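You operate a simulated robot arm through the tools that you are given. There is no shell and no other tool. Be economical: measure what you need, move in short steps, check, and stop when the job is done.

Carry out the task below with a simulated two-armed robot. There is one attempt and no reset: what you move stays moved.

JOB
Thread three beads on rod 3 of the bead stand by the table's edge, as its card shows.
Fine: slide the teal bar back, and over the rods again after; leave the other two beads in the tray.

The check looks at the end state, three seconds after you hand in, the way a careful person would. Anything else that was tipped, shoved, dropped, spilled or broken makes it a failure.

ROBOT AND FRAMES
Two 7-joint arms with fingered hands on one trunk that stands fixed in place. Base frame: the origin is at the foot of the trunk, x ahead of it, y to its left, z up; the work surface is at about z = 0.74. Units: m, degrees, N and s.
The left shoulder is at [0.07, 0.139, 1.083], the right one opposite. With the tool pointing down near the work surface each hand reaches from about 0.44 to 0.82 m from the base axis, measured 20 degrees to its own side. Payload 3.9 kg a hand.
The TCP of each hand is the grasp point between the finger pads, 0.029 m short of the fingertips. In the tool frame z runs along the fingers and y along their closing line. Largest opening 0.1 m; the body of the gripper starts 0.034 m behind the TCP. The gripper is a hand of 5 fingers: y runs from the thumb to the fingers, the wrist lies at [-0.015, -0.105, -0.177] in the tool frame, and closing takes about 1.5 s.
Orientation is that of the tool frame in the base frame, as a unit quaternion [x, y, z, w]. With the fingers straight down and the wrist toward the robot, the tool's x, y and z point along [0, 1, 0], [1, 0, 0] and [0, 0, -1] of the base frame.

CONTROLS
- The arms move only by the tool step_arm. It takes "left_rows", "right_rows" or both (then of equal length, played together; a hand with none holds still); each is a list of rows, each a list of 3 entries, a list of its own where there are three numbers: the shift along the tool's x, y, z in m, then the turn, a rotation vector about the tool's x, y, z in degrees, then the gripper command, from -1 (shut) to 1 (fully open), values between in proportion. In form: [[[tx, ty, tz], [ax, ay, az], fingers], ...]. A call has 1 to 8 rows; each row shifts and turns the commanded pose from where the row before left it, along the tool's axes as they then stand. Each row takes 0.2 s and may step no farther than 0.05 m and 8.6 degrees from the row before; otherwise, or with a gripper value out of range, the whole call is refused. Where a pose cannot be reached the arm comes as near as it can. A force on the tool above 40 N (or 10 N above the force at the start of the call, whichever is more), or a blocked arm, ends the call early, and 0.2 s more pass. The fingers move at their own pace (about 0.153 m/s each) and stop on an object; they squeeze with about 28 N. The grip force told is the motor's: it shows also when the fingers shut on nothing. Time passes only in rows, and 0.2 s behind the last, so rows that do not move let the fingers close. It gives the time, the measured TCP pose, the force on the tool (base axes), the opening and the grip force at its end, in the units of the frame above (readings bear some noise), with the torque about the TCP (base axes, N m) and any sound that the robot's microphone picked up.
- Cameras (640 x 400 px; columns grow to the right, rows downward): "scene" is now at [0.1155, 0.0473, 1.3885]; the picture's right is [0.58, -0.82, 0.00], its down [-0.58, -0.41, -0.71] and it looks along [0.58, 0.41, -0.70] (base axes); focal length 297 px, centre (320, 200). "left" rides on the left gripper at [-0.065, -0.086, -0.121] in its tool frame; the picture's right is [-0.76, -0.31, 0.58], its down [0.59, -0.70, 0.40] and it looks along [0.28, 0.64, 0.71] (tool axes); focal length 247 px, centre (320, 200). "right" rides on the right gripper at [0.066, -0.086, -0.121] in its tool frame; the picture's right is [-0.76, 0.31, -0.58], its down [-0.59, -0.70, 0.40] and it looks along [-0.28, 0.64, 0.71] (tool axes); focal length 247 px, centre (320, 200).
- grab_frame(camera): a new picture of that camera. It takes no simulated time.
- slide_trunk(by): slides the trunk up (or, below 0, down) by that many m; the arms and the scene camera ride with it, the base frame stays. It gives what a move gives, with no picture.
- hand_shape(shape, hand): the hand has 5 fingers and takes this shape, open, in about a second: jaw (thumb against the fingers, like two jaws); tri (thumb and two fingers); tip (a fingertip pinch); poke (one finger out to press); point (the index stretched); flat (the hand flat); cup (the hand cupped); fist (a fist). The gripper value then closes the fingers along that shape, each until it touches; the sizes above hold for jaw. It gives what a move gives, with no picture.
- aim_head(pan, tilt): turns the head with the scene camera to pan (to the left, within 86 degrees either way) and tilt (down, from -29 to 69), counted from straight ahead of the robot. It gives what a move gives.
- point_at(camera, pixels): for up to 12 pixels [column, row] of the newest picture of that camera ("zoom" is the newest enlarged one), the place [x, y, z] in the base frame of the surface seen there, good to about 0.002 m. It takes no simulated time.
- enlarge(camera, box): a new picture of the part [left, top, right, bottom] of that camera's present view, enlarged. It takes no simulated time.
- sign_off(): hands the job in; it is judged then, once.

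Work in short steps. Measure before you move; look again where a grasp or a placing could have gone wrong, and mend it. You have 80 turns and 44 pictures in all, those below and enlarged ones among them. Open the grippers and draw the arms clear of the work before you hand the job in, unless the task says otherwise; then end with one line.

The tools are called after "Call:" as a command line: name --argument value ..., lists and objects as JSON in quotes. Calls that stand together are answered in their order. step_arm: Moves the arms, as the interface text tells. Its arguments: {"type":"object","properties":{"left_rows":{"type":"array","items":{"type":"array"}},"right_rows":{"type":"array","items":{"type":"array"}}},"required":[]} The other tools are called the same way: slide_trunk (by) slides the trunk up or down; hand_shape (shape, hand) gives the hand a shape; aim_head (pan, tilt) turns the head that bears the scene camera; grab_frame (camera) takes a picture; point_at (camera, pixels) gives the place of the surface under pixels of a picture; enlarge (camera, box) takes an enlarged picture of a part of a camera's view; sign_off () hands the job in.

At the start:

```text
clock: 0.0
left_tool_pos: [0.3945, 0.4537, 1.124]
left_orientation: [0.525, 0.851, -0.006, 0.003]
left_force: [-0.8, 0.2, 0.8]
left_ft_torque: [-0.02, 0.02, 0.01]
left_gripper_width: 0.0998
left_finger_force: 0.0
left_shape: jaw
right_tool_pos: [0.5374, -0.0004, 1.1022]
right_orientation: [0.527, 0.85, 0.001, 0.0]
right_force: [0.7, 0.1, -0.7]
right_ft_torque: [-0.02, 0.0, 0.01]
right_gripper_width: 0.0999
right_finger_force: 0.0
right_shape: jaw
trunk travel left (down, up): [-0.725, 0.115]
head pan, tilt: [35.2, 44.7]
```

scene: 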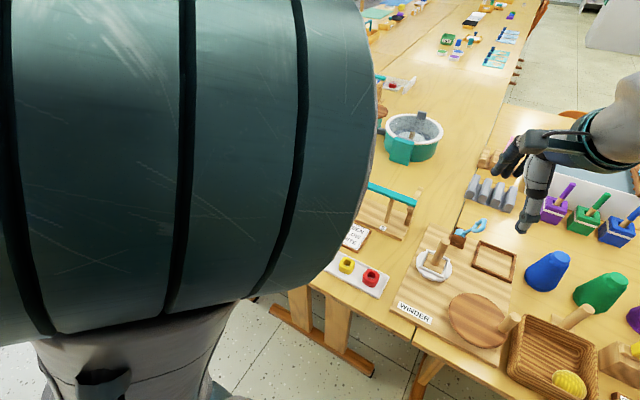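
right: 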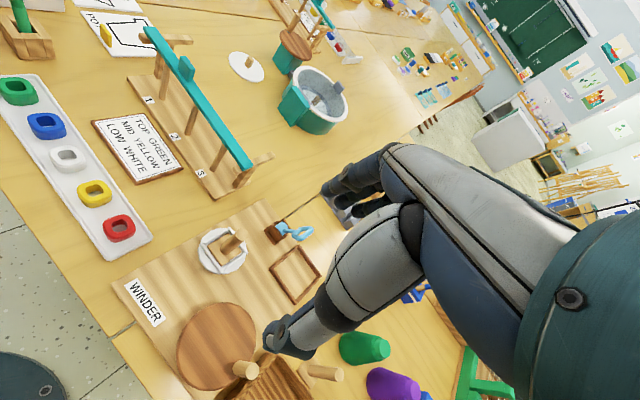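
left: 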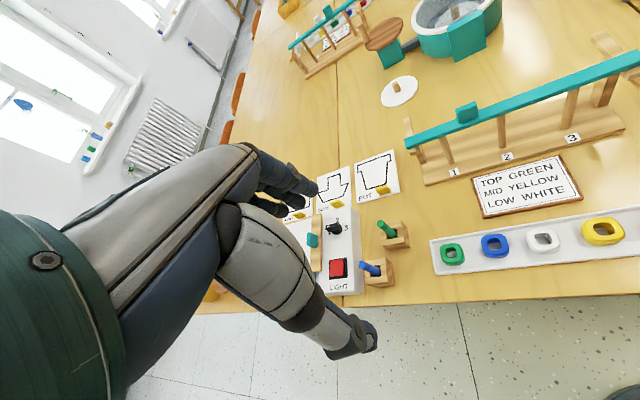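

The left picture shows the stand (bar from about (410,140) to (640,60)), its card (GREEN top, YELLOW mid, WHITE low) and the bead tray. I enlarge both views to see how the bar slides.

Call:
enlarge --camera "left" --box '[380, 20, 640, 290]'

Call:
enlarge --camera "right" --box '[0, 0, 320, 270]'

Call:
point_at --camera "left" --pixels '[[453, 252], [495, 245], [543, 239], [602, 231], [411, 142], [466, 112], [632, 62], [450, 174], [572, 140], [430, 182], [440, 270], [405, 125]]'

Call:
point_at --camera "right" --pixels '[[16, 90], [46, 125], [68, 158], [94, 193], [118, 229], [150, 34], [186, 68], [244, 164], [240, 180], [205, 145], [265, 157], [180, 40]]'

```text
1.48 times, centred on (510, 155) of left
```

zoom: 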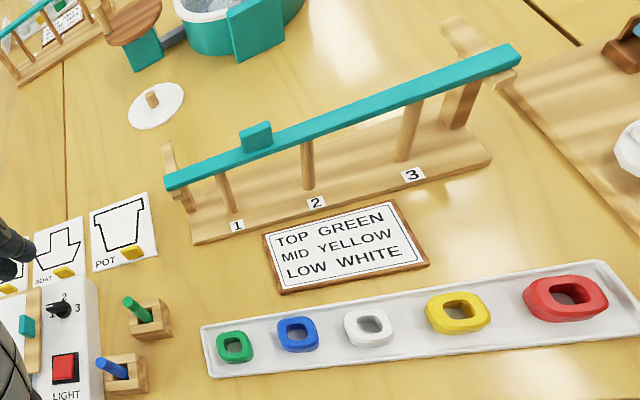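

```text
1.48 times, centred on (160, 135) of right
```

zoom: 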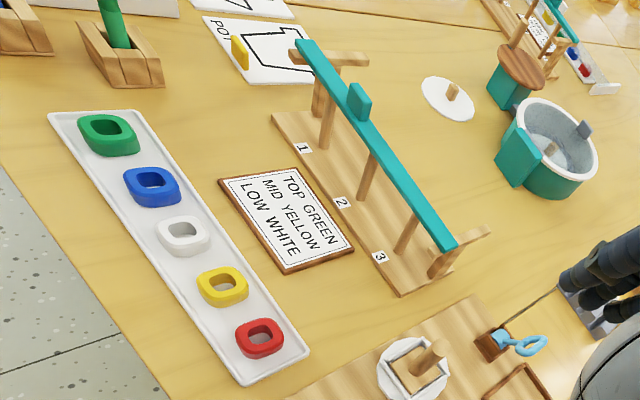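

```text
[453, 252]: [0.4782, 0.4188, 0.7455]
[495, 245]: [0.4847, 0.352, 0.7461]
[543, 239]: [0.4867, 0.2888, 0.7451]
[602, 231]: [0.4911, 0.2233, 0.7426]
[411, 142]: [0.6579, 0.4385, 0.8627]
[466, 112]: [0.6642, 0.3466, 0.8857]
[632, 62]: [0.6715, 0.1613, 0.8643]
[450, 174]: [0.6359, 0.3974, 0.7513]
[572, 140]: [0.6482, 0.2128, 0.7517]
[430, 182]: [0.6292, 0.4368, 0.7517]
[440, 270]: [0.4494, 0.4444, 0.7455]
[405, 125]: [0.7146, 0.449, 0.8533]
```

```text
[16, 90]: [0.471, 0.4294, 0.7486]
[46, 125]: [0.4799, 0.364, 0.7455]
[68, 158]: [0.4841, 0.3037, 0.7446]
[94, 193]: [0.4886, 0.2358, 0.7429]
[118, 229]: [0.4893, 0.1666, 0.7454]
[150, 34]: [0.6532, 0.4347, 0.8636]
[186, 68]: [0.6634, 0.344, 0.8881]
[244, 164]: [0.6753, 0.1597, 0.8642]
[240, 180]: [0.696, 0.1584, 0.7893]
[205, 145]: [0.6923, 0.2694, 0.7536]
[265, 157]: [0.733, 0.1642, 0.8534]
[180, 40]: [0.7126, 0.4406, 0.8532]
```

The beads are rings about 0.045 m wide in the tray, and the bar rests at x≈0.665 on rails running in +x to about 0.735. I measure bead outlines, rails and rod 3 in the zoomed right view.

Call:
point_at --camera "zoom" --pixels '[[200, 282], [245, 280], [222, 270], [224, 300], [222, 288], [490, 229], [462, 240], [368, 60], [296, 52], [404, 235], [399, 249], [183, 236]]'

Call:
enlarge --camera "right" --box '[120, 10, 300, 210]'

```text
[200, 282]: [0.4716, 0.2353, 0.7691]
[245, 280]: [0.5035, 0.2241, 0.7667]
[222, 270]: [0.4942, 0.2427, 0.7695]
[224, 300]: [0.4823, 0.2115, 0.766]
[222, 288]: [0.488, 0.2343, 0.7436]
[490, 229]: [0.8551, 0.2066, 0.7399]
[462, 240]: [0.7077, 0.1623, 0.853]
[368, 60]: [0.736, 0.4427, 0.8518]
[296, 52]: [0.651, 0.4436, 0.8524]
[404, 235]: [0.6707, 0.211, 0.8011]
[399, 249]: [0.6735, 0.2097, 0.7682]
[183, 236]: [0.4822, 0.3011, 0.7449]
```

```text
2.00 times, centred on (210, 110) of right
```

zoom: 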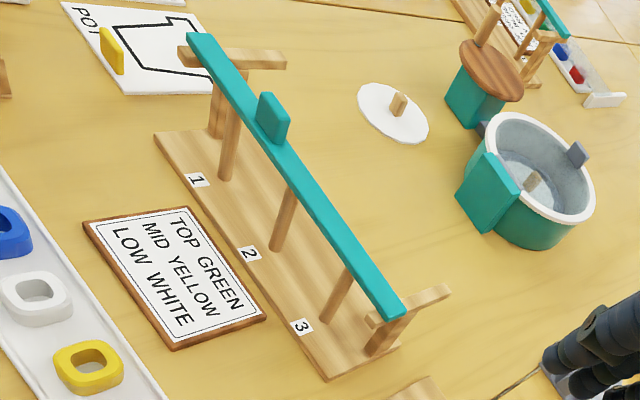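

Bead tops are at z≈0.769 (height ~0.024, width ~0.044) and the bar can slide in +x along the rails to x≈0.74. I square the left hand to the bar and carry it above the knob.

Call:
step_arm --left_rows '[[[0, 0, 0], [0, 0, 7.67], 1], [[0, 0, 0], [0, 0, 7.67], 1], [[0, 0, 0], [0, 0, 7.67], 1]]'

Call:
step_arm --left_rows '[[[-0.018, 0.0374, 0.0177], [0, 0, 0], 1], [[-0.018, 0.0374, 0.0177], [0, 0, 0], 1], [[-0.018, 0.0374, 0.0177], [0, 0, 0], 1], [[-0.018, 0.0374, 0.0177], [0, 0, 0], 1], [[-0.018, 0.0374, 0.0177], [0, 0, 0], 1], [[-0.018, 0.0374, 0.0177], [0, 0, 0], 1], [[-0.018, 0.0374, 0.0177], [0, 0, 0], 1]]'

Call:
grab_frame --camera "scene"

Call:
grab_frame --camera "right"

```text
clock: 0.8
left_tool_pos: [0.3955, 0.4553, 1.1244]
left_orientation: [0.685, 0.728, -0.005, 0.005]
left_force: [0.2, -0.3, -0.2]
left_ft_torque: [-0.01, 0.01, -0.01]
left_gripper_width: 0.0998
left_finger_force: 0.1
left_shape: jaw
right_tool_pos: [0.5376, -0.0004, 1.1021]
right_orientation: [0.526, 0.85, 0.0, 0.0]
right_force: [-0.7, 0.2, 0.5]
right_ft_torque: [0.0, 0.0, -0.01]
right_gripper_width: 0.1
right_finger_force: 0.1
right_shape: jaw
trunk travel left (down, up): [-0.725, 0.115]
head pan, tilt: [35.2, 44.7]
```

```text
clock: 2.4
left_tool_pos: [0.6663, 0.3423, 1.0014]
left_orientation: [0.684, 0.729, -0.004, 0.002]
left_force: [0.0, 0.5, -0.1]
left_ft_torque: [-0.04, 0.02, -0.02]
left_gripper_width: 0.0999
left_finger_force: 0.1
left_shape: jaw
right_tool_pos: [0.5384, -0.0001, 1.1021]
right_orientation: [0.526, 0.85, -0.001, -0.001]
right_force: [0.0, 0.3, -0.5]
right_ft_torque: [0.0, 0.01, 0.01]
right_gripper_width: 0.1
right_finger_force: 0.1
right_shape: jaw
trunk travel left (down, up): [-0.725, 0.115]
head pan, tilt: [35.2, 44.7]
```

```text
37 pictures are left
```

scene: 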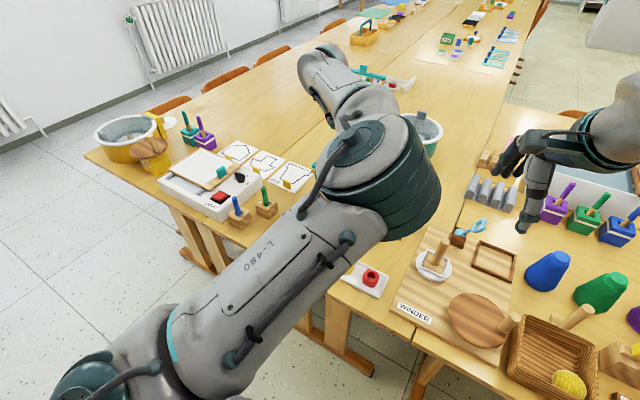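

```text
36 pictures are left
```

right: 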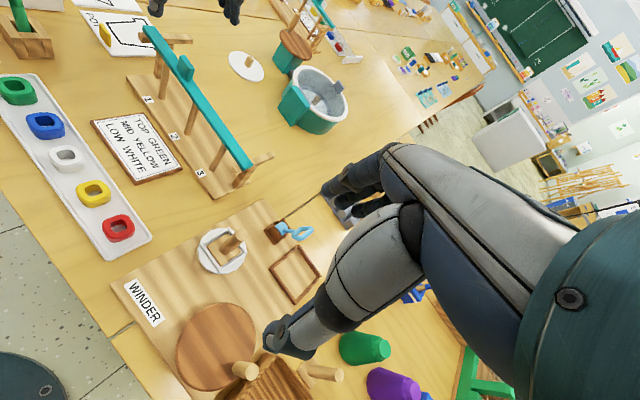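

The left arm hides the stand from the scene camera; the right view shows the left fingertips only at (150,5) and (230,10). I check the hand's own camera.

Call:
grab_frame --camera "left"

```text
35 pictures are left
```

left: 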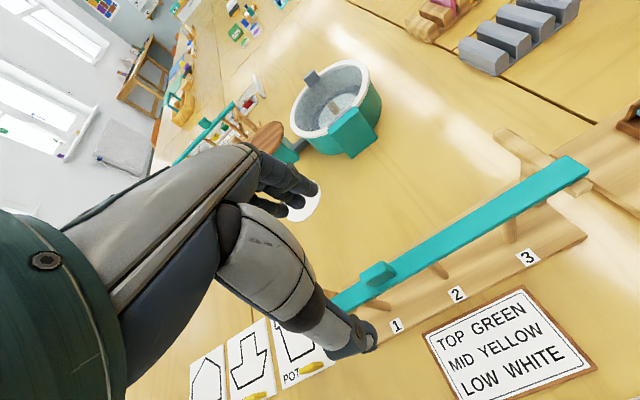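

I measure the knob, bar edges and the fingers' spread in this view.

Call:
point_at --camera "left" --pixels '[[366, 268], [390, 266], [377, 276], [385, 280], [440, 250], [455, 263], [312, 186], [300, 200], [340, 348], [372, 335], [500, 130], [575, 188]]'

Call:
enlarge --camera "left" --box '[220, 130, 480, 370]'

```text
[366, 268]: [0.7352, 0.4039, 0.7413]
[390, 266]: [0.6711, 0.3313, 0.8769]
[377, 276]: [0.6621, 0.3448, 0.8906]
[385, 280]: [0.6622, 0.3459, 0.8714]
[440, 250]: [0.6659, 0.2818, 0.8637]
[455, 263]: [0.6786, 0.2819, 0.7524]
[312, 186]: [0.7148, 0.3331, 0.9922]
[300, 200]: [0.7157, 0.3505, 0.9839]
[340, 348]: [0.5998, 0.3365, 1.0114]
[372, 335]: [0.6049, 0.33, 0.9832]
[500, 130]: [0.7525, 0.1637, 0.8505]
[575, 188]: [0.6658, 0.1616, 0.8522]
```

```text
1.67 times, centred on (350, 250) of left
```

zoom: 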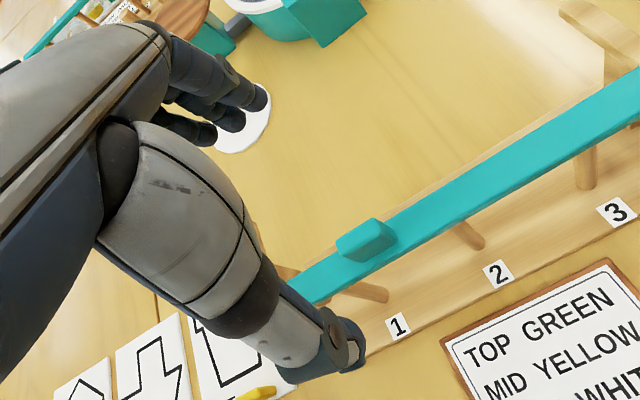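

The knob centre is about (0.667, 0.345), top z 0.891, and the hand straddles it squarely. I lower so the tips reach z≈0.86, then close on it.

Call:
step_arm --left_rows '[[[0.0015, 0, 0.038], [0, 0, 0], 1], [[0.0015, 0, 0.038], [0, 0, 0], 1], [[0, 0, 0.036], [0, 0, 0], 1], [[0, 0, 0], [0, 0, 0], 1]]'

Call:
grab_frame --camera "left"

```text
clock: 3.4
left_tool_pos: [0.6639, 0.3454, 0.8893]
left_orientation: [0.684, 0.73, -0.004, 0.004]
left_force: [0.5, -0.2, 0.7]
left_ft_torque: [-0.02, -0.02, -0.05]
left_gripper_width: 0.0997
left_finger_force: 0.1
left_shape: jaw
right_tool_pos: [0.5375, 0.0003, 1.1011]
right_orientation: [0.527, 0.85, 0.0, 0.0]
right_force: [-0.9, -0.1, -0.4]
right_ft_torque: [0.01, -0.02, -0.01]
right_gripper_width: 0.0997
right_finger_force: 0.1
right_shape: jaw
trunk travel left (down, up): [-0.725, 0.115]
head pan, tilt: [35.2, 44.7]
```

```text
33 pictures are left
```

left: 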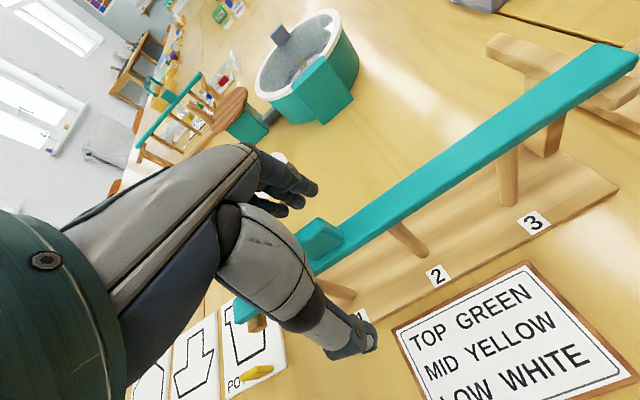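

The knob sits between thumb and fingers; I close on it.

Call:
step_arm --left_rows '[[[0, 0, 0], [0, 0, 0], 0.2], [[0, 0, 0], [0, 0, 0], -0.2], [[0, 0, 0], [0, 0, 0], -0.5], [[0, 0, 0], [0, 0, 0], -0.8], [[0, 0, 0], [0, 0, 0], -1], [[0, 0, 0], [0, 0, 0], -1], [[0, 0, 0], [0, 0, 0], -1]]'

Call:
grab_frame --camera "left"

```text
clock: 5.0
left_tool_pos: [0.6639, 0.3443, 0.891]
left_orientation: [0.684, 0.73, -0.003, 0.005]
left_force: [4.8, 1.1, 5.9]
left_ft_torque: [0.17, -0.27, -0.04]
left_gripper_width: 0.0076
left_finger_force: 28.5
left_shape: jaw
right_tool_pos: [0.5359, -0.001, 1.1031]
right_orientation: [0.526, 0.85, 0.0, 0.0]
right_force: [-0.4, 0.6, 0.5]
right_ft_torque: [0.02, 0.0, -0.01]
right_gripper_width: 0.0996
right_finger_force: 0.0
right_shape: jaw
trunk travel left (down, up): [-0.725, 0.115]
head pan, tilt: [35.2, 44.7]
```

```text
32 pictures are left
```

left: 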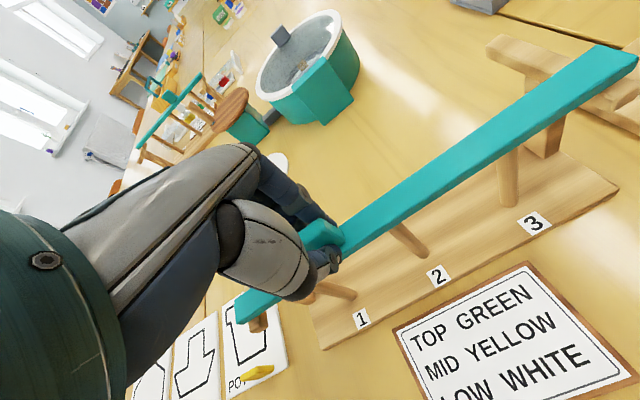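

The knob is held (width 0.0076, 28 N). I slide it back along tool y by 0.05 m.

Call:
step_arm --left_rows '[[[0, 0.01, 0], [0, 0, 0], -1], [[0, 0.01, 0], [0, 0, 0], -1], [[0, 0.01, 0], [0, 0, 0], -1], [[0, 0.01, 0], [0, 0, 0], -1], [[0, 0.01, 0], [0, 0, 0], -1], [[0, 0, 0], [0, 0, 0], -1]]'

Call:
grab_frame --camera "left"

Call:
grab_frame --camera "right"

```text
clock: 6.4
left_tool_pos: [0.7141, 0.348, 0.8911]
left_orientation: [0.684, 0.73, -0.003, 0.004]
left_force: [0.3, 1.9, 9.5]
left_ft_torque: [0.2, -0.18, -0.04]
left_gripper_width: 0.0077
left_finger_force: 28.3
left_shape: jaw
right_tool_pos: [0.5344, -0.0003, 1.1018]
right_orientation: [0.526, 0.85, 0.0, 0.0]
right_force: [0.7, -0.1, -0.3]
right_ft_torque: [0.0, 0.02, -0.01]
right_gripper_width: 0.0997
right_finger_force: 0.1
right_shape: jaw
trunk travel left (down, up): [-0.725, 0.115]
head pan, tilt: [35.2, 44.7]
```

```text
31 pictures are left
```

left: 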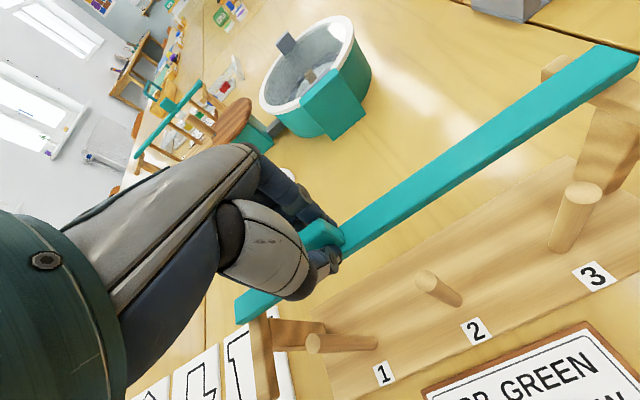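

```text
30 pictures are left
```

right: 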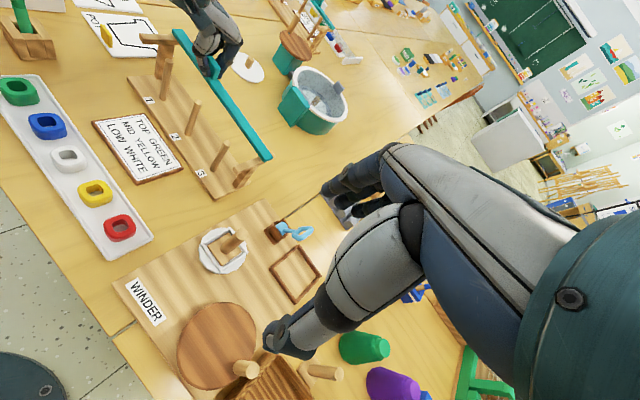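

The bar moved cleanly back and the rods are free, with rod 3's top at (580,193) in the left view. I measure it.

Call:
point_at --camera "left" --pixels '[[580, 193], [567, 193], [592, 193], [580, 186], [580, 201], [430, 278], [540, 83], [556, 103], [565, 85], [600, 60], [558, 240]]'

Call:
point_at --camera "right" --pixels '[[225, 146], [224, 149], [245, 178], [262, 140]]'

```text
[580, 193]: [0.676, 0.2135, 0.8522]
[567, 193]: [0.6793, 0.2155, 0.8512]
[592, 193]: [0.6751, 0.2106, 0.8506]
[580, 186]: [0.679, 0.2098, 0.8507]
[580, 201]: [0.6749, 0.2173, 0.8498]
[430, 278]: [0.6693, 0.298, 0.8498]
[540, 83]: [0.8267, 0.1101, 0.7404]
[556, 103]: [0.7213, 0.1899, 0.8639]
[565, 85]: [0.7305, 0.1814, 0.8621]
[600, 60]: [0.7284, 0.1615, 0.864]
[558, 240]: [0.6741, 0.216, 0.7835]
```

```text
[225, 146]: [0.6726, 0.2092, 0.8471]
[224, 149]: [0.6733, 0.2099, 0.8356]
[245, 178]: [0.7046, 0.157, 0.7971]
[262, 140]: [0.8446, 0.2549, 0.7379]
```

Rod 3's top is at about (0.677, 0.2125, 0.851) and the bar's front edge is at x≈0.717, so there is room. I open the hand and rise straight up.

Call:
step_arm --left_rows '[[[0, 0, 0], [0, 0, 0], -0.6], [[0, 0, 0], [0, 0, 0], 0], [[0, 0, 0], [0, 0, 0], 0.3], [[0, 0, -0.01], [0, 0, 0], 0.4], [[0, 0, -0.04], [0, 0, 0], 0.4], [[0, 0, -0.05], [0, 0, 0], 0.4]]'

Call:
hand_shape --shape "tip" --hand "left"

Call:
grab_frame --camera "left"

```text
clock: 7.8
left_tool_pos: [0.7135, 0.3494, 0.992]
left_orientation: [0.684, 0.73, -0.004, 0.005]
left_force: [-0.1, 0.3, 0.0]
left_ft_torque: [0.02, 0.0, -0.02]
left_gripper_width: 0.0698
left_finger_force: 0.1
left_shape: jaw
right_tool_pos: [0.5348, -0.0003, 1.103]
right_orientation: [0.526, 0.851, 0.0, 0.0]
right_force: [-0.7, -0.1, 0.0]
right_ft_torque: [0.03, -0.03, 0.03]
right_gripper_width: 0.1
right_finger_force: 0.0
right_shape: jaw
trunk travel left (down, up): [-0.725, 0.115]
head pan, tilt: [35.2, 44.7]
```

```text
clock: 8.7
left_tool_pos: [0.7133, 0.3506, 0.9904]
left_orientation: [0.684, 0.73, -0.004, 0.005]
left_force: [-0.5, 0.0, -1.2]
left_ft_torque: [0.01, -0.01, 0.0]
left_gripper_width: 0.0998
left_finger_force: 0.1
left_shape: tip
right_tool_pos: [0.5373, -0.0005, 1.1031]
right_orientation: [0.526, 0.85, 0.0, 0.0]
right_force: [0.1, -0.2, -0.2]
right_ft_torque: [0.02, 0.0, 0.01]
right_gripper_width: 0.0996
right_finger_force: 0.1
right_shape: jaw
trunk travel left (down, up): [-0.725, 0.115]
head pan, tilt: [35.2, 44.7]
```

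```text
29 pictures are left
```

left: 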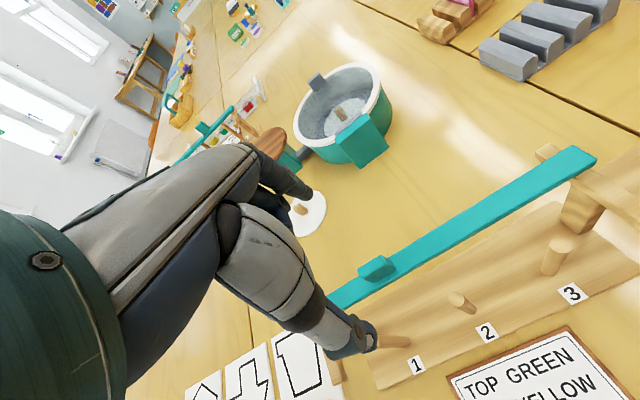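

Tip shape leaves only the index and thumb out, which suits the tray. I carry the hand over the white bead near (0.485, 0.296).

Call:
step_arm --left_rows '[[[-0.0066, -0.0386, 0], [0, 0, 0], 1], [[-0.0066, -0.0386, 0.005], [0, 0, 0], 1], [[-0.0066, -0.0386, 0.015], [0, 0, 0], 1], [[-0.0066, -0.0386, 0.02], [0, 0, 0], 1], [[-0.0066, -0.0386, 0.025], [0, 0, 0], 1], [[-0.0066, -0.0386, 0.025], [0, 0, 0], 1], [[0, 0, 0], [0, 0, 0], 1]]'

Call:
grab_frame --camera "left"

Call:
grab_frame --camera "right"

```text
clock: 9.8
left_tool_pos: [0.5012, 0.3215, 0.8494]
left_orientation: [0.667, 0.739, -0.078, -0.058]
left_force: [-0.6, -0.2, 0.8]
left_ft_torque: [-0.02, 0.01, -0.02]
left_gripper_width: 0.1001
left_finger_force: 0.0
left_shape: tip
right_tool_pos: [0.5367, 0.0012, 1.1023]
right_orientation: [0.526, 0.851, 0.0, 0.0]
right_force: [-0.3, -0.2, 0.7]
right_ft_torque: [0.02, 0.02, -0.03]
right_gripper_width: 0.0999
right_finger_force: 0.2
right_shape: jaw
trunk travel left (down, up): [-0.725, 0.115]
head pan, tilt: [35.2, 44.7]
stopped in row 5 (left hand): the arm was blocked; the commanded pose is now the measured one
```

```text
28 pictures are left
```

left: 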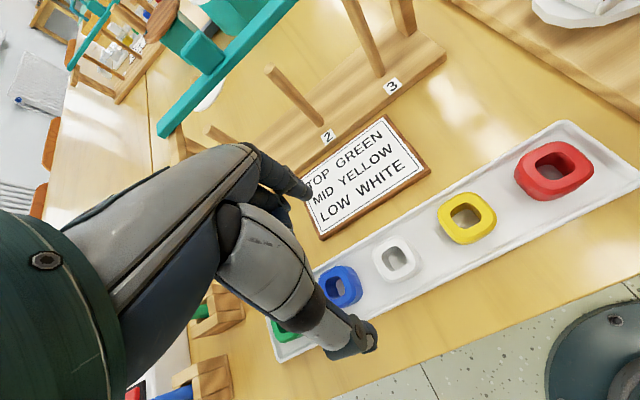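

```text
27 pictures are left
```

right: 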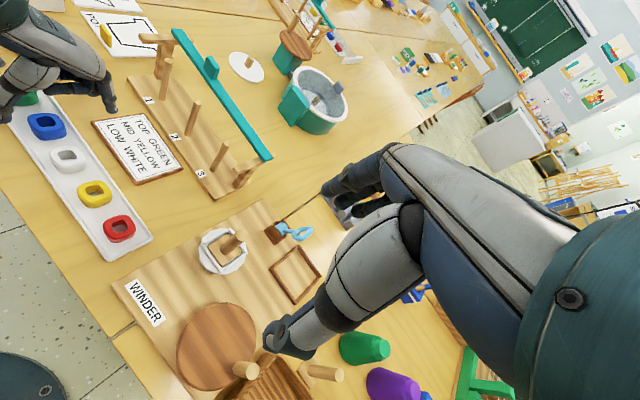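

The left arm was blocked: the elbow is folded too tightly, and nothing was touched (in the right view the hand sits free near (60,60)). I raise the trunk to give the arm room.

Call:
slide_trunk --by 0.113

```text
clock: 11.3
left_tool_pos: [0.5023, 0.3194, 0.9616]
left_orientation: [0.668, 0.737, -0.078, -0.059]
left_force: [-1.0, -0.1, 1.6]
left_ft_torque: [-0.02, 0.0, 0.02]
left_gripper_width: 0.0999
left_finger_force: 0.1
left_shape: tip
right_tool_pos: [0.5361, -0.0001, 1.2162]
right_orientation: [0.526, 0.85, 0.0, 0.0]
right_force: [-0.1, 0.2, 0.2]
right_ft_torque: [0.02, 0.01, -0.01]
right_gripper_width: 0.1001
right_finger_force: 0.1
right_shape: jaw
trunk travel left (down, up): [-0.838, 0.002]
head pan, tilt: [35.2, 44.7]
```

I level the hand again while lowering it to about z=0.87.

Call:
step_arm --left_rows '[[[0, 0.006, 0.03], [0, 0, 0], 1], [[0, 0.006, 0.03], [-3.7, 0.4, 0.6], 1], [[0, 0.003, 0.03], [-3.7, 0.4, 0.6], 1], [[0, 0, 0], [-3.8, 0.4, 0.7], 1], [[0, 0, 0], [0, 0, 0], 1]]'

```text
clock: 12.5
left_tool_pos: [0.5008, 0.3174, 0.8716]
left_orientation: [0.685, 0.728, 0.003, -0.001]
left_force: [0.1, -0.2, 0.0]
left_ft_torque: [0.01, -0.05, -0.04]
left_gripper_width: 0.1
left_finger_force: 0.1
left_shape: tip
right_tool_pos: [0.5368, 0.0, 1.2153]
right_orientation: [0.527, 0.85, 0.001, 0.001]
right_force: [-0.9, -0.4, -0.3]
right_ft_torque: [0.03, 0.0, 0.0]
right_gripper_width: 0.0998
right_finger_force: 0.1
right_shape: jaw
trunk travel left (down, up): [-0.838, 0.002]
head pan, tilt: [35.2, 44.7]
```

Raising the trunk worked. I move over the white bead and look.

Call:
step_arm --left_rows '[[[-0.0102, -0.0081, 0.01], [0, 0, 0], 1], [[-0.0102, -0.0081, 0.01], [0, 0, 0], 1], [[0, 0, 0], [0, 0, 0], 1]]'

Call:
grab_frame --camera "left"

```text
clock: 13.3
left_tool_pos: [0.4862, 0.297, 0.85]
left_orientation: [0.684, 0.729, 0.004, -0.001]
left_force: [0.0, 1.0, 0.0]
left_ft_torque: [-0.03, -0.01, 0.03]
left_gripper_width: 0.0999
left_finger_force: 0.1
left_shape: tip
right_tool_pos: [0.5379, -0.0003, 1.2144]
right_orientation: [0.526, 0.851, 0.0, 0.0]
right_force: [1.0, 0.3, 0.1]
right_ft_torque: [0.01, -0.04, -0.01]
right_gripper_width: 0.0998
right_finger_force: 0.1
right_shape: jaw
trunk travel left (down, up): [-0.838, 0.002]
head pan, tilt: [35.2, 44.7]
```

```text
26 pictures are left
```

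left: 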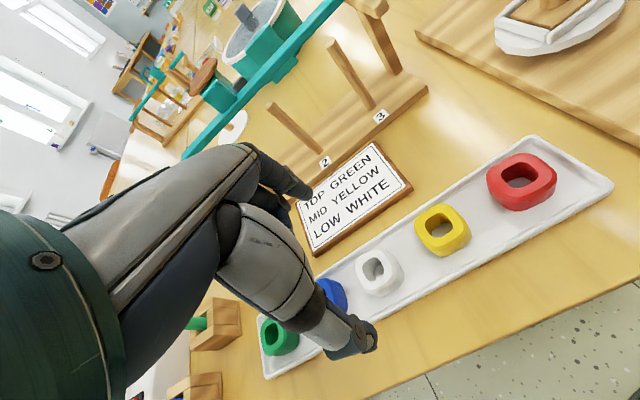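

I measure the white and yellow bead tops.

Call:
point_at --camera "left" --pixels '[[358, 268], [393, 262], [372, 254], [384, 284], [362, 285], [417, 222], [463, 230], [438, 207], [443, 248], [376, 350], [310, 188]]'

Call:
enlarge --camera "left" --box '[280, 170, 480, 370]'

```text
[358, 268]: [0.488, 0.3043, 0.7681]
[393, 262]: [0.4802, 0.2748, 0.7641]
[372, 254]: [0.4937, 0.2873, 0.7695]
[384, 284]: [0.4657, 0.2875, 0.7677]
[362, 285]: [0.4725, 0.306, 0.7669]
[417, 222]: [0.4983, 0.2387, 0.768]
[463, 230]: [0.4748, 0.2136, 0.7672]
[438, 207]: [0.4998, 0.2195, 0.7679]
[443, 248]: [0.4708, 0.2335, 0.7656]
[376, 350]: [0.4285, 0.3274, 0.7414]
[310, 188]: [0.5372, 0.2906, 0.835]
```

```text
2.00 times, centred on (380, 270) of left
```

zoom: 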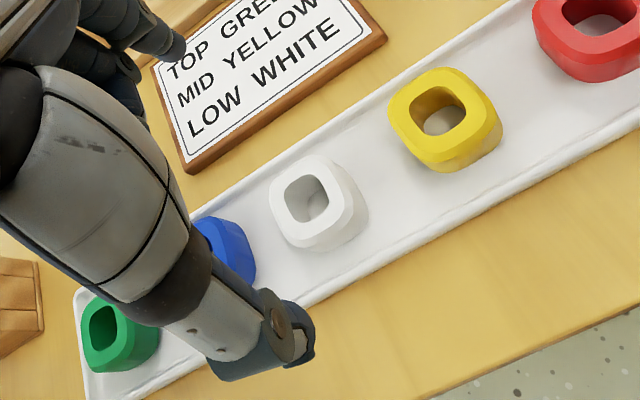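

I use the zoomed view for the white bead's hole corners and outer corners.

Call:
point_at --camera "zoom" --pixels '[[283, 186], [316, 172], [331, 203], [300, 223], [272, 190], [326, 160], [346, 206], [291, 242], [412, 100], [448, 86], [465, 114], [428, 135]]'

```text
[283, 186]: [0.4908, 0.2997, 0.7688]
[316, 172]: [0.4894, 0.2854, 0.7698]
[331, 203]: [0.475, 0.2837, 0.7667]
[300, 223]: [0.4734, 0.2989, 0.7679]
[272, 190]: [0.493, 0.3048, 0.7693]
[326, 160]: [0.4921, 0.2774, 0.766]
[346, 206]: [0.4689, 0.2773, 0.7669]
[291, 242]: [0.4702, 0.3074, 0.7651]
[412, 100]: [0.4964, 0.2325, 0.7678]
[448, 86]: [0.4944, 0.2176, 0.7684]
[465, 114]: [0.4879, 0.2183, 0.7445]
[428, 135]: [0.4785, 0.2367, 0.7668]
```

The white bead's centre is (0.482, 0.292) with sides square to the base axes. I centre, descend to TCP z≈0.785 and close.

Call:
step_arm --left_rows '[[[-0.0047, -0.0045, 0.02], [0, 0, 0], 1], [[0, 0, 0.025], [0, 0, 0], 1], [[0, 0, 0.02], [0, 0, 0], 1], [[0, 0, 0], [0, 0, 0], 1]]'

Call:
grab_frame --camera "left"

```text
clock: 14.3
left_tool_pos: [0.4836, 0.2927, 0.7865]
left_orientation: [0.684, 0.729, 0.003, 0.0]
left_force: [0.5, 0.0, -0.3]
left_ft_torque: [-0.01, 0.04, -0.01]
left_gripper_width: 0.0998
left_finger_force: 0.0
left_shape: tip
right_tool_pos: [0.5356, -0.0002, 1.2157]
right_orientation: [0.527, 0.85, 0.0, 0.0]
right_force: [-0.4, -0.1, -0.4]
right_ft_torque: [0.01, 0.0, -0.01]
right_gripper_width: 0.0999
right_finger_force: 0.0
right_shape: jaw
trunk travel left (down, up): [-0.838, 0.002]
head pan, tilt: [35.2, 44.7]
```

```text
24 pictures are left
```

left: 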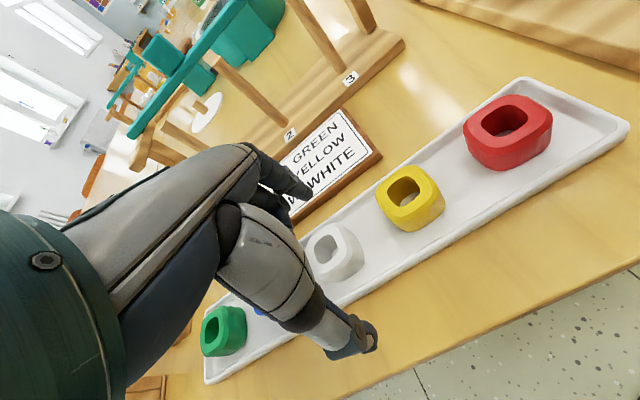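

The bead lies between index and thumb; I close gently.

Call:
step_arm --left_rows '[[[0, 0, 0], [0, 0, 0], 0.4], [[0, 0, 0], [0, 0, 0], 0], [[0, 0, 0], [0, 0, 0], -0.3], [[0, 0, 0], [0, 0, 0], -0.6], [[0, 0, 0], [0, 0, 0], -1], [[0, 0, 0], [0, 0, 0], -1], [[0, 0, 0], [0, 0, 0], -1]]'

Call:
grab_frame --camera "left"

```text
clock: 15.9
left_tool_pos: [0.4829, 0.2916, 0.7871]
left_orientation: [0.684, 0.729, 0.003, -0.001]
left_force: [-0.1, -1.3, -1.0]
left_ft_torque: [0.01, -0.02, 0.0]
left_gripper_width: 0.0308
left_finger_force: 28.2
left_shape: tip
right_tool_pos: [0.5371, -0.0007, 1.2154]
right_orientation: [0.526, 0.851, -0.001, 0.0]
right_force: [0.7, -0.6, 0.1]
right_ft_torque: [0.0, 0.0, 0.01]
right_gripper_width: 0.0998
right_finger_force: 0.1
right_shape: jaw
trunk travel left (down, up): [-0.838, 0.002]
head pan, tilt: [35.2, 44.7]
```

```text
23 pictures are left
```

left: 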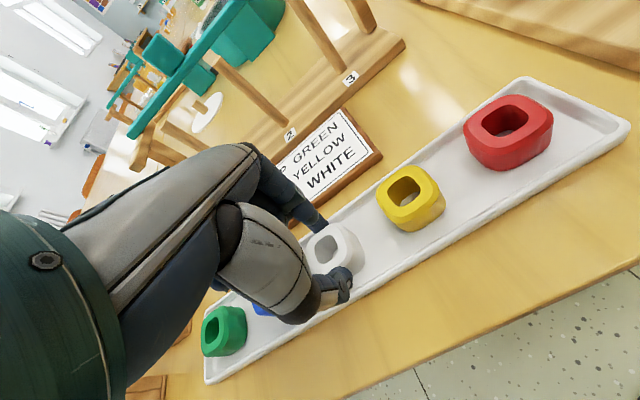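

The white bead is gripped (0.031 m wide). I lift and carry it to above rod 3, then look.

Call:
step_arm --left_rows '[[[0, 0, -0.03], [0, 0, 0], -1], [[0, 0, -0.03], [0, 0, 0], -1], [[-0.0152, 0.0314, -0.015], [0, 0, 0], -1], [[-0.0152, 0.0314, -0.015], [0, 0, 0], -1], [[-0.0152, 0.0314, -0.015], [0, 0, 0], -1], [[-0.0152, 0.0314, -0.015], [0, 0, 0], -1], [[-0.0152, 0.0314, -0.015], [0, 0, 0], -1], [[-0.0152, 0.0314, 0], [0, 0, 0], -1]]'

Call:
grab_frame --camera "left"

```text
clock: 17.7
left_tool_pos: [0.6779, 0.2107, 0.9191]
left_orientation: [0.685, 0.729, 0.002, -0.001]
left_force: [0.3, -0.5, -0.7]
left_ft_torque: [0.0, 0.01, 0.01]
left_gripper_width: 0.0308
left_finger_force: 27.9
left_shape: tip
right_tool_pos: [0.5381, 0.0002, 1.2157]
right_orientation: [0.526, 0.85, -0.001, 0.0]
right_force: [1.0, 0.4, 0.5]
right_ft_torque: [-0.03, 0.0, -0.02]
right_gripper_width: 0.0998
right_finger_force: 0.1
right_shape: jaw
trunk travel left (down, up): [-0.838, 0.002]
head pan, tilt: [35.2, 44.7]
```

```text
22 pictures are left
```

left: 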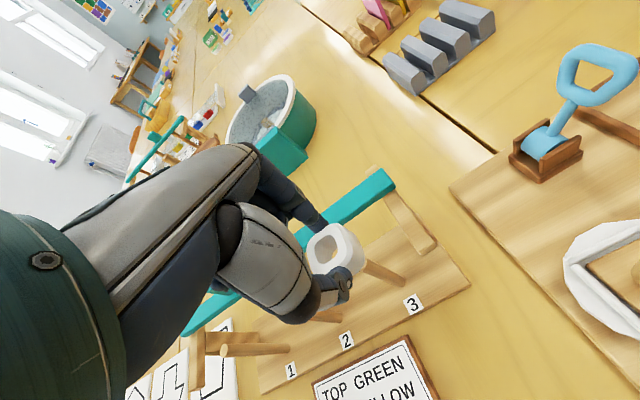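

The bead hangs near (330,245) with rod 3 just behind. I zoom to measure its hole against the rod.

Call:
enlarge --camera "left" --box '[280, 190, 400, 310]'

```text
3.33 times, centred on (340, 250) of left
```

zoom: 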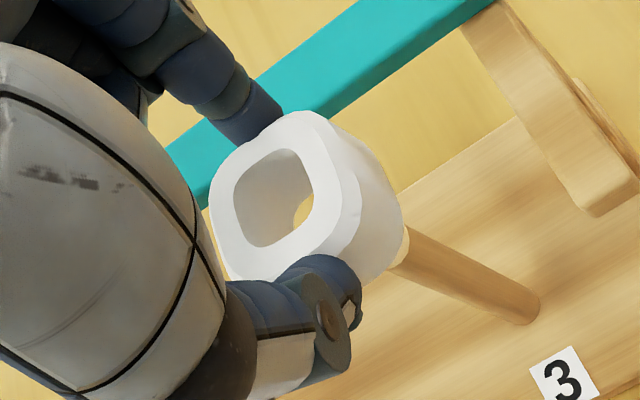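

Call:
point_at --camera "zoom" --pixels '[[228, 195], [282, 144], [318, 195], [265, 253], [238, 165], [312, 155], [308, 232], [238, 235], [405, 235], [396, 262]]'

```text
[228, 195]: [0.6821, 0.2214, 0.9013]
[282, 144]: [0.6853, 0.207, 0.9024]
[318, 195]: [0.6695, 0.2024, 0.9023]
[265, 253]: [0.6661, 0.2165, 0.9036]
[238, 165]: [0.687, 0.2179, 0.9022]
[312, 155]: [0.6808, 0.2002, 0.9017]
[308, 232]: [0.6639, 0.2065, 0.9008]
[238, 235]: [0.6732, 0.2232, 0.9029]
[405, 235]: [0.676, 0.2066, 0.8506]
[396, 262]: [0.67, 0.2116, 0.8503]
```

The bead's hole is centred at (0.676, 0.212) and the rod at (0.677, 0.2133). I correct by about 1.5 mm and lower it 0.036 m onto the rod.

Call:
step_arm --left_rows '[[[0.0013, 0.001, 0.01], [0, 0, 0], -1], [[0, 0, 0.01], [0, 0, 0], -1], [[0, 0, 0.008], [0, 0, 0], -1], [[0, 0, 0.008], [0, 0, 0], -1], [[0, 0, 0], [0, 0, 0], -1]]'

Call:
enlarge --camera "left" --box '[270, 180, 410, 320]'

```text
clock: 18.9
left_tool_pos: [0.6767, 0.2143, 0.8859]
left_orientation: [0.684, 0.729, 0.003, -0.001]
left_force: [-0.6, 0.7, -0.2]
left_ft_torque: [0.02, 0.01, 0.0]
left_gripper_width: 0.0308
left_finger_force: 28.1
left_shape: tip
right_tool_pos: [0.5363, 0.0011, 1.2158]
right_orientation: [0.526, 0.851, 0.0, -0.001]
right_force: [-0.8, -0.3, -1.1]
right_ft_torque: [0.03, 0.0, -0.01]
right_gripper_width: 0.1
right_finger_force: 0.0
right_shape: jaw
trunk travel left (down, up): [-0.838, 0.002]
head pan, tilt: [35.2, 44.7]
```

```text
2.86 times, centred on (340, 250) of left
```

zoom: 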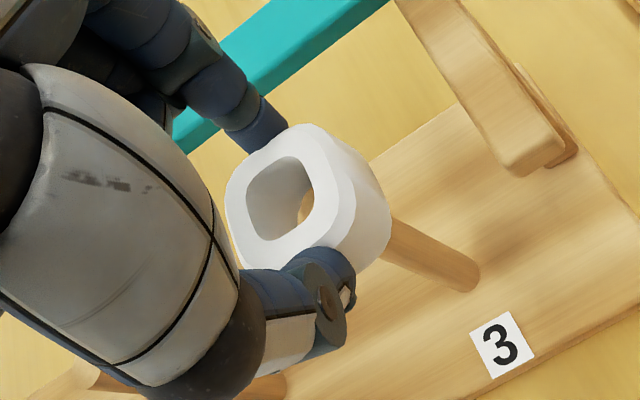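

No contact force with the bead bottom at about z=0.845; I check what is seen through the hole at (303,205).

Call:
point_at --camera "zoom" --pixels '[[303, 205], [306, 200], [300, 212], [275, 262]]'

```text
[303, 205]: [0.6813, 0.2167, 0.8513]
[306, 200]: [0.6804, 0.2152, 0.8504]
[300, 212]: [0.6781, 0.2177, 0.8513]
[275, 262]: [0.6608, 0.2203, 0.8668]
```

That is the rod's top (z 0.851) inside the hole, so the bead is threaded. I lower 4 mm more, open slightly and rise.

Call:
step_arm --left_rows '[[[0, 0, 0.004], [0, 0, 0], -1], [[0, 0, 0], [0, 0, 0], -0.16], [[0, 0, 0], [0, 0, 0], -0.16], [[0, 0, 0], [0, 0, 0], -0.16], [[0, 0, -0.02], [0, 0, 0], -0.16], [[0, 0, -0.03], [0, 0, 0], 0], [[0, 0, -0.02], [0, 0, 0], 0.4]]'

Call:
grab_frame --camera "left"

```text
clock: 20.5
left_tool_pos: [0.6759, 0.2142, 0.951]
left_orientation: [0.686, 0.728, 0.003, -0.001]
left_force: [0.3, 0.0, 0.4]
left_ft_torque: [0.04, 0.03, -0.02]
left_gripper_width: 0.0698
left_finger_force: 0.1
left_shape: tip
right_tool_pos: [0.5361, -0.0005, 1.2151]
right_orientation: [0.526, 0.85, 0.0, 0.001]
right_force: [-0.8, 0.1, 0.6]
right_ft_torque: [0.06, -0.01, 0.01]
right_gripper_width: 0.0997
right_finger_force: 0.1
right_shape: jaw
trunk travel left (down, up): [-0.838, 0.002]
head pan, tilt: [35.2, 44.7]
```

```text
19 pictures are left
```

left: 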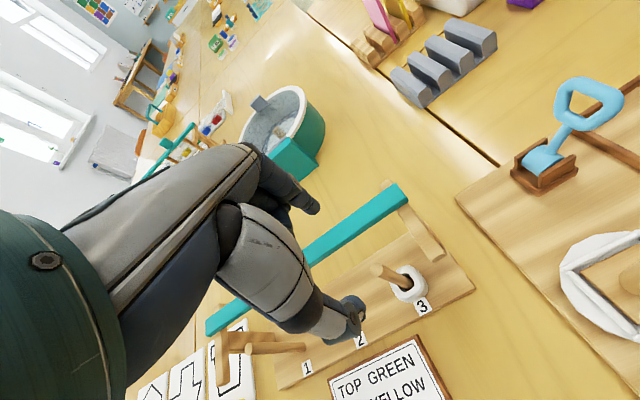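

The white bead is at the bottom of rod 3. Next, the yellow bead at about (0.4865, 0.227), turned some -10°; I turn and carry the hand over it.

Call:
step_arm --left_rows '[[[0, 0, 0], [0, 0, 6.85], 1], [[0, 0, 0], [0, 0, 6.85], 1], [[-0.0041, -0.0378, 0.01], [0, 0, 0], 1], [[-0.0041, -0.0378, 0.0275], [0, 0, 0], 1], [[-0.0041, -0.0378, 0.0275], [0, 0, 0], 1], [[-0.0041, -0.0378, 0.0275], [0, 0, 0], 1], [[-0.0041, -0.0378, 0.0275], [0, 0, 0], 1], [[0, 0, 0], [0, 0, 0], 1]]'

Call:
enlarge --camera "left" --box '[240, 160, 480, 370]'

```text
clock: 22.3
left_tool_pos: [0.4861, 0.227, 0.8317]
left_orientation: [0.766, 0.642, 0.003, -0.002]
left_force: [-0.2, -0.8, -0.6]
left_ft_torque: [0.0, 0.0, 0.01]
left_gripper_width: 0.0999
left_finger_force: 0.1
left_shape: tip
right_tool_pos: [0.5361, -0.0001, 1.2157]
right_orientation: [0.526, 0.851, 0.001, 0.0]
right_force: [0.5, -0.2, -0.9]
right_ft_torque: [-0.06, -0.02, -0.01]
right_gripper_width: 0.0999
right_finger_force: 0.1
right_shape: jaw
trunk travel left (down, up): [-0.838, 0.002]
head pan, tilt: [35.2, 44.7]
```

```text
1.90 times, centred on (360, 265) of left
```

zoom: 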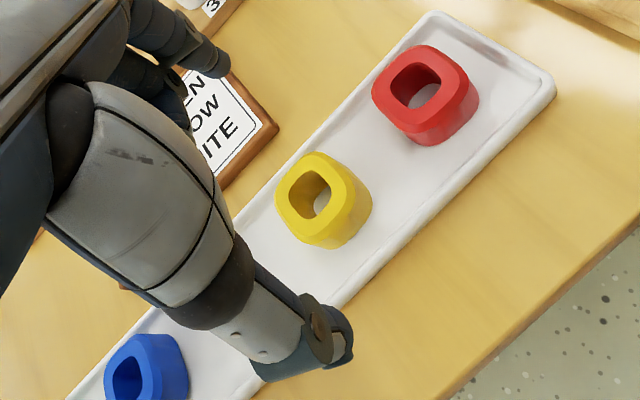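

I measure the yellow rim.

Call:
point_at --camera "zoom" --pixels '[[286, 198], [314, 167], [333, 192], [308, 224], [294, 176], [330, 172], [328, 210], [294, 217], [277, 185], [347, 185]]'

```text
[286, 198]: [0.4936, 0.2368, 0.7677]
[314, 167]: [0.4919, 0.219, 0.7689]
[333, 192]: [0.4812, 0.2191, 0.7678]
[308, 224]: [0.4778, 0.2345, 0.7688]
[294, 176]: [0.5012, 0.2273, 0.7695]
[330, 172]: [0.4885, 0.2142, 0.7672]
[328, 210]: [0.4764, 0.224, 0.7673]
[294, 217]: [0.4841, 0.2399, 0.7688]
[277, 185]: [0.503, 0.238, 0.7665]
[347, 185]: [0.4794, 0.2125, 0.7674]
```

The yellow centre is (0.487, 0.227), right under the TCP. I descend 0.045 and close.

Call:
step_arm --left_rows '[[[0, 0.001, 0.025], [0, 0, 0], 1], [[0, 0, 0.02], [0, 0, 0], 1], [[0, 0, 0], [0, 0, 0], 0.2], [[0, 0, 0], [0, 0, 0], -0.2], [[0, 0, 0], [0, 0, 0], -0.6], [[0, 0, 0], [0, 0, 0], -1], [[0, 0, 0], [0, 0, 0], -1], [[0, 0, 0], [0, 0, 0], -1]]'

Call:
grab_frame --camera "left"

```text
clock: 24.1
left_tool_pos: [0.4876, 0.2273, 0.7871]
left_orientation: [0.767, 0.641, 0.002, -0.001]
left_force: [0.1, 0.2, -0.4]
left_ft_torque: [-0.03, 0.01, 0.0]
left_gripper_width: 0.0293
left_finger_force: 28.4
left_shape: tip
right_tool_pos: [0.5369, -0.0005, 1.2148]
right_orientation: [0.527, 0.85, 0.0, 0.0]
right_force: [0.1, 0.0, -0.3]
right_ft_torque: [-0.02, 0.01, 0.0]
right_gripper_width: 0.1
right_finger_force: 0.0
right_shape: jaw
trunk travel left (down, up): [-0.838, 0.002]
head pan, tilt: [35.2, 44.7]
```

```text
17 pictures are left
```

left: 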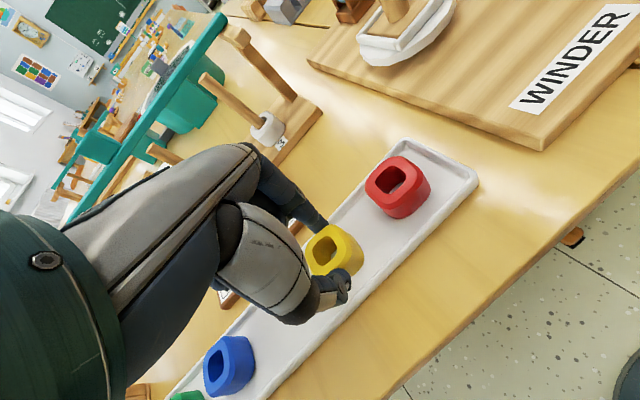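

Yellow is held. I lift and carry it over rod 3 likewise.

Call:
step_arm --left_rows '[[[0, 0, -0.035], [0, 0, 0], -1], [[0.0038, 0.0378, -0.025], [0, 0, 0], -1], [[0.0038, 0.0378, -0.025], [0, 0, 0], -1], [[0.0038, 0.0378, -0.024], [0, 0, 0], -1], [[0.0038, 0.0378, -0.024], [0, 0, 0], -1], [[0.0038, 0.0378, 0], [0, 0, 0], -1], [[0, 0, 0], [0, 0, 0], -1]]'

Call:
enlarge --camera "left" --box '[270, 190, 410, 310]'

```text
clock: 25.7
left_tool_pos: [0.6781, 0.2108, 0.9208]
left_orientation: [0.766, 0.642, 0.002, -0.001]
left_force: [-0.1, 0.8, -0.5]
left_ft_torque: [0.0, 0.0, 0.01]
left_gripper_width: 0.0295
left_finger_force: 28.1
left_shape: tip
right_tool_pos: [0.5356, -0.0006, 1.2156]
right_orientation: [0.526, 0.85, 0.0, -0.001]
right_force: [-0.6, 0.4, 0.0]
right_ft_torque: [0.0, -0.02, -0.03]
right_gripper_width: 0.0996
right_finger_force: 0.0
right_shape: jaw
trunk travel left (down, up): [-0.838, 0.002]
head pan, tilt: [35.2, 44.7]
```

```text
3.33 times, centred on (340, 250) of left
```

zoom: 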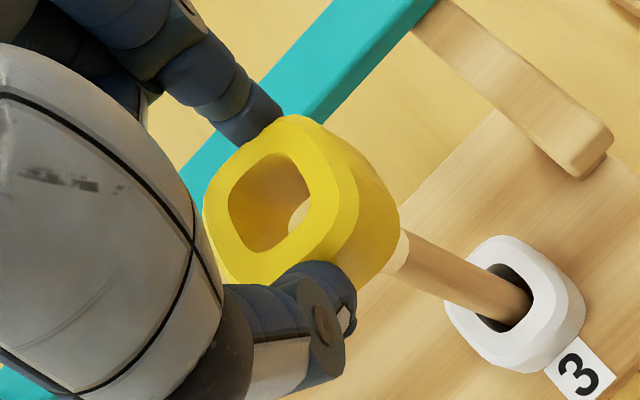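

I measure the yellow hole's rim and the visible rod edge.

Call:
point_at --camera "zoom" --pixels '[[226, 200], [276, 146], [317, 196], [265, 256], [236, 166], [308, 150], [304, 238], [238, 242], [404, 234], [393, 266]]'

```text
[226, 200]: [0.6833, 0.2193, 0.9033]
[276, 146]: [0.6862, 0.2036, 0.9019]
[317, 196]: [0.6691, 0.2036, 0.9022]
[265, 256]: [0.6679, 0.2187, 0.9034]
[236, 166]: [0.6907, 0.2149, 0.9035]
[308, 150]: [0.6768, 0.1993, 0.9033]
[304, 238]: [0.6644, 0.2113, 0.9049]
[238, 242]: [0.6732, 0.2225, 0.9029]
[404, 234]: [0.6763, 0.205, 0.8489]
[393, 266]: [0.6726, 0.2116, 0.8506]
```

The hole centre is (0.6765, 0.2117); I shift 1.7 mm and lower 0.037 m.

Call:
step_arm --left_rows '[[[0.0017, 0.0002, 0.01], [0, 0, 0], -1], [[0, 0, 0.01], [0, 0, 0], -1], [[0, 0, 0.008], [0, 0, 0], -1], [[0, 0, 0.009], [0, 0, 0], -1], [[0, 0, 0], [0, 0, 0], -1]]'

Call:
enlarge --camera "left" --box '[270, 190, 410, 310]'

```text
clock: 26.9
left_tool_pos: [0.6787, 0.2136, 0.8826]
left_orientation: [0.766, 0.642, 0.003, -0.001]
left_force: [-0.5, -0.4, -1.2]
left_ft_torque: [-0.01, -0.03, 0.01]
left_gripper_width: 0.0294
left_finger_force: 28.0
left_shape: tip
right_tool_pos: [0.5356, 0.0001, 1.2149]
right_orientation: [0.526, 0.85, 0.0, 0.001]
right_force: [0.0, 0.1, -0.3]
right_ft_torque: [0.0, -0.04, 0.04]
right_gripper_width: 0.0998
right_finger_force: 0.1
right_shape: jaw
trunk travel left (down, up): [-0.838, 0.002]
head pan, tilt: [35.2, 44.7]
```

```text
3.33 times, centred on (340, 250) of left
```

zoom: 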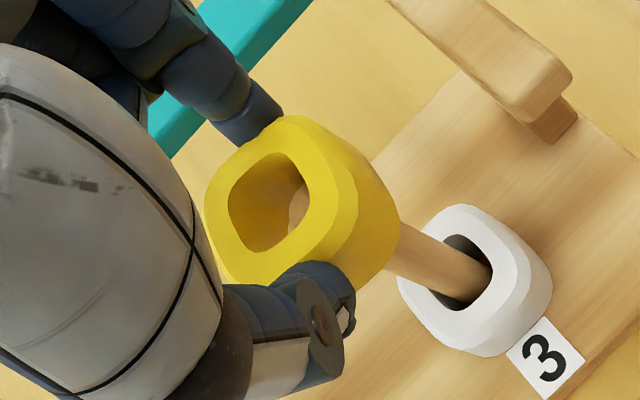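

The rod enters the hole at (300,205) with no force; I release and rise.

Call:
step_arm --left_rows '[[[0, 0, 0.002], [0, 0, 0], -1], [[0, 0, 0], [0, 0, 0], -0.16], [[0, 0, 0], [0, 0, 0], -0.16], [[0, 0, 0], [0, 0, 0], -0.16], [[0, 0, -0.02], [0, 0, 0], -0.16], [[0, 0, -0.03], [0, 0, 0], 0], [[0, 0, -0.02], [0, 0, 0], 0.4]]'

Call:
enlarge --camera "left" --box '[300, 180, 500, 360]'

```text
clock: 28.5
left_tool_pos: [0.6769, 0.2128, 0.9507]
left_orientation: [0.768, 0.641, 0.003, -0.001]
left_force: [-0.4, -0.3, -1.0]
left_ft_torque: [-0.01, -0.01, 0.0]
left_gripper_width: 0.0699
left_finger_force: 0.0
left_shape: tip
right_tool_pos: [0.537, -0.0006, 1.2156]
right_orientation: [0.526, 0.851, 0.0, 0.0]
right_force: [-0.1, 0.0, 0.5]
right_ft_torque: [0.0, 0.0, 0.05]
right_gripper_width: 0.0998
right_finger_force: 0.2
right_shape: jaw
trunk travel left (down, up): [-0.838, 0.002]
head pan, tilt: [35.2, 44.7]
```

```text
2.22 times, centred on (400, 270) of left
```

zoom: 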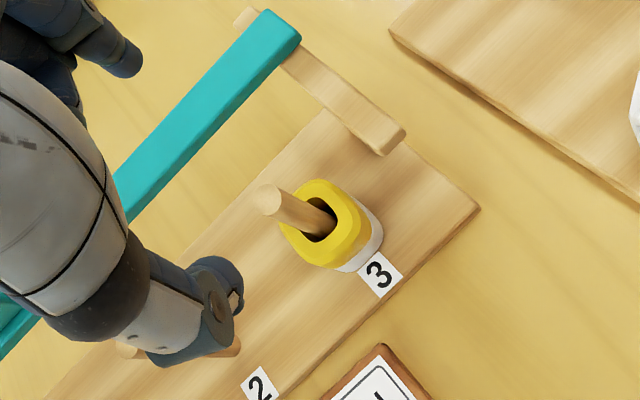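

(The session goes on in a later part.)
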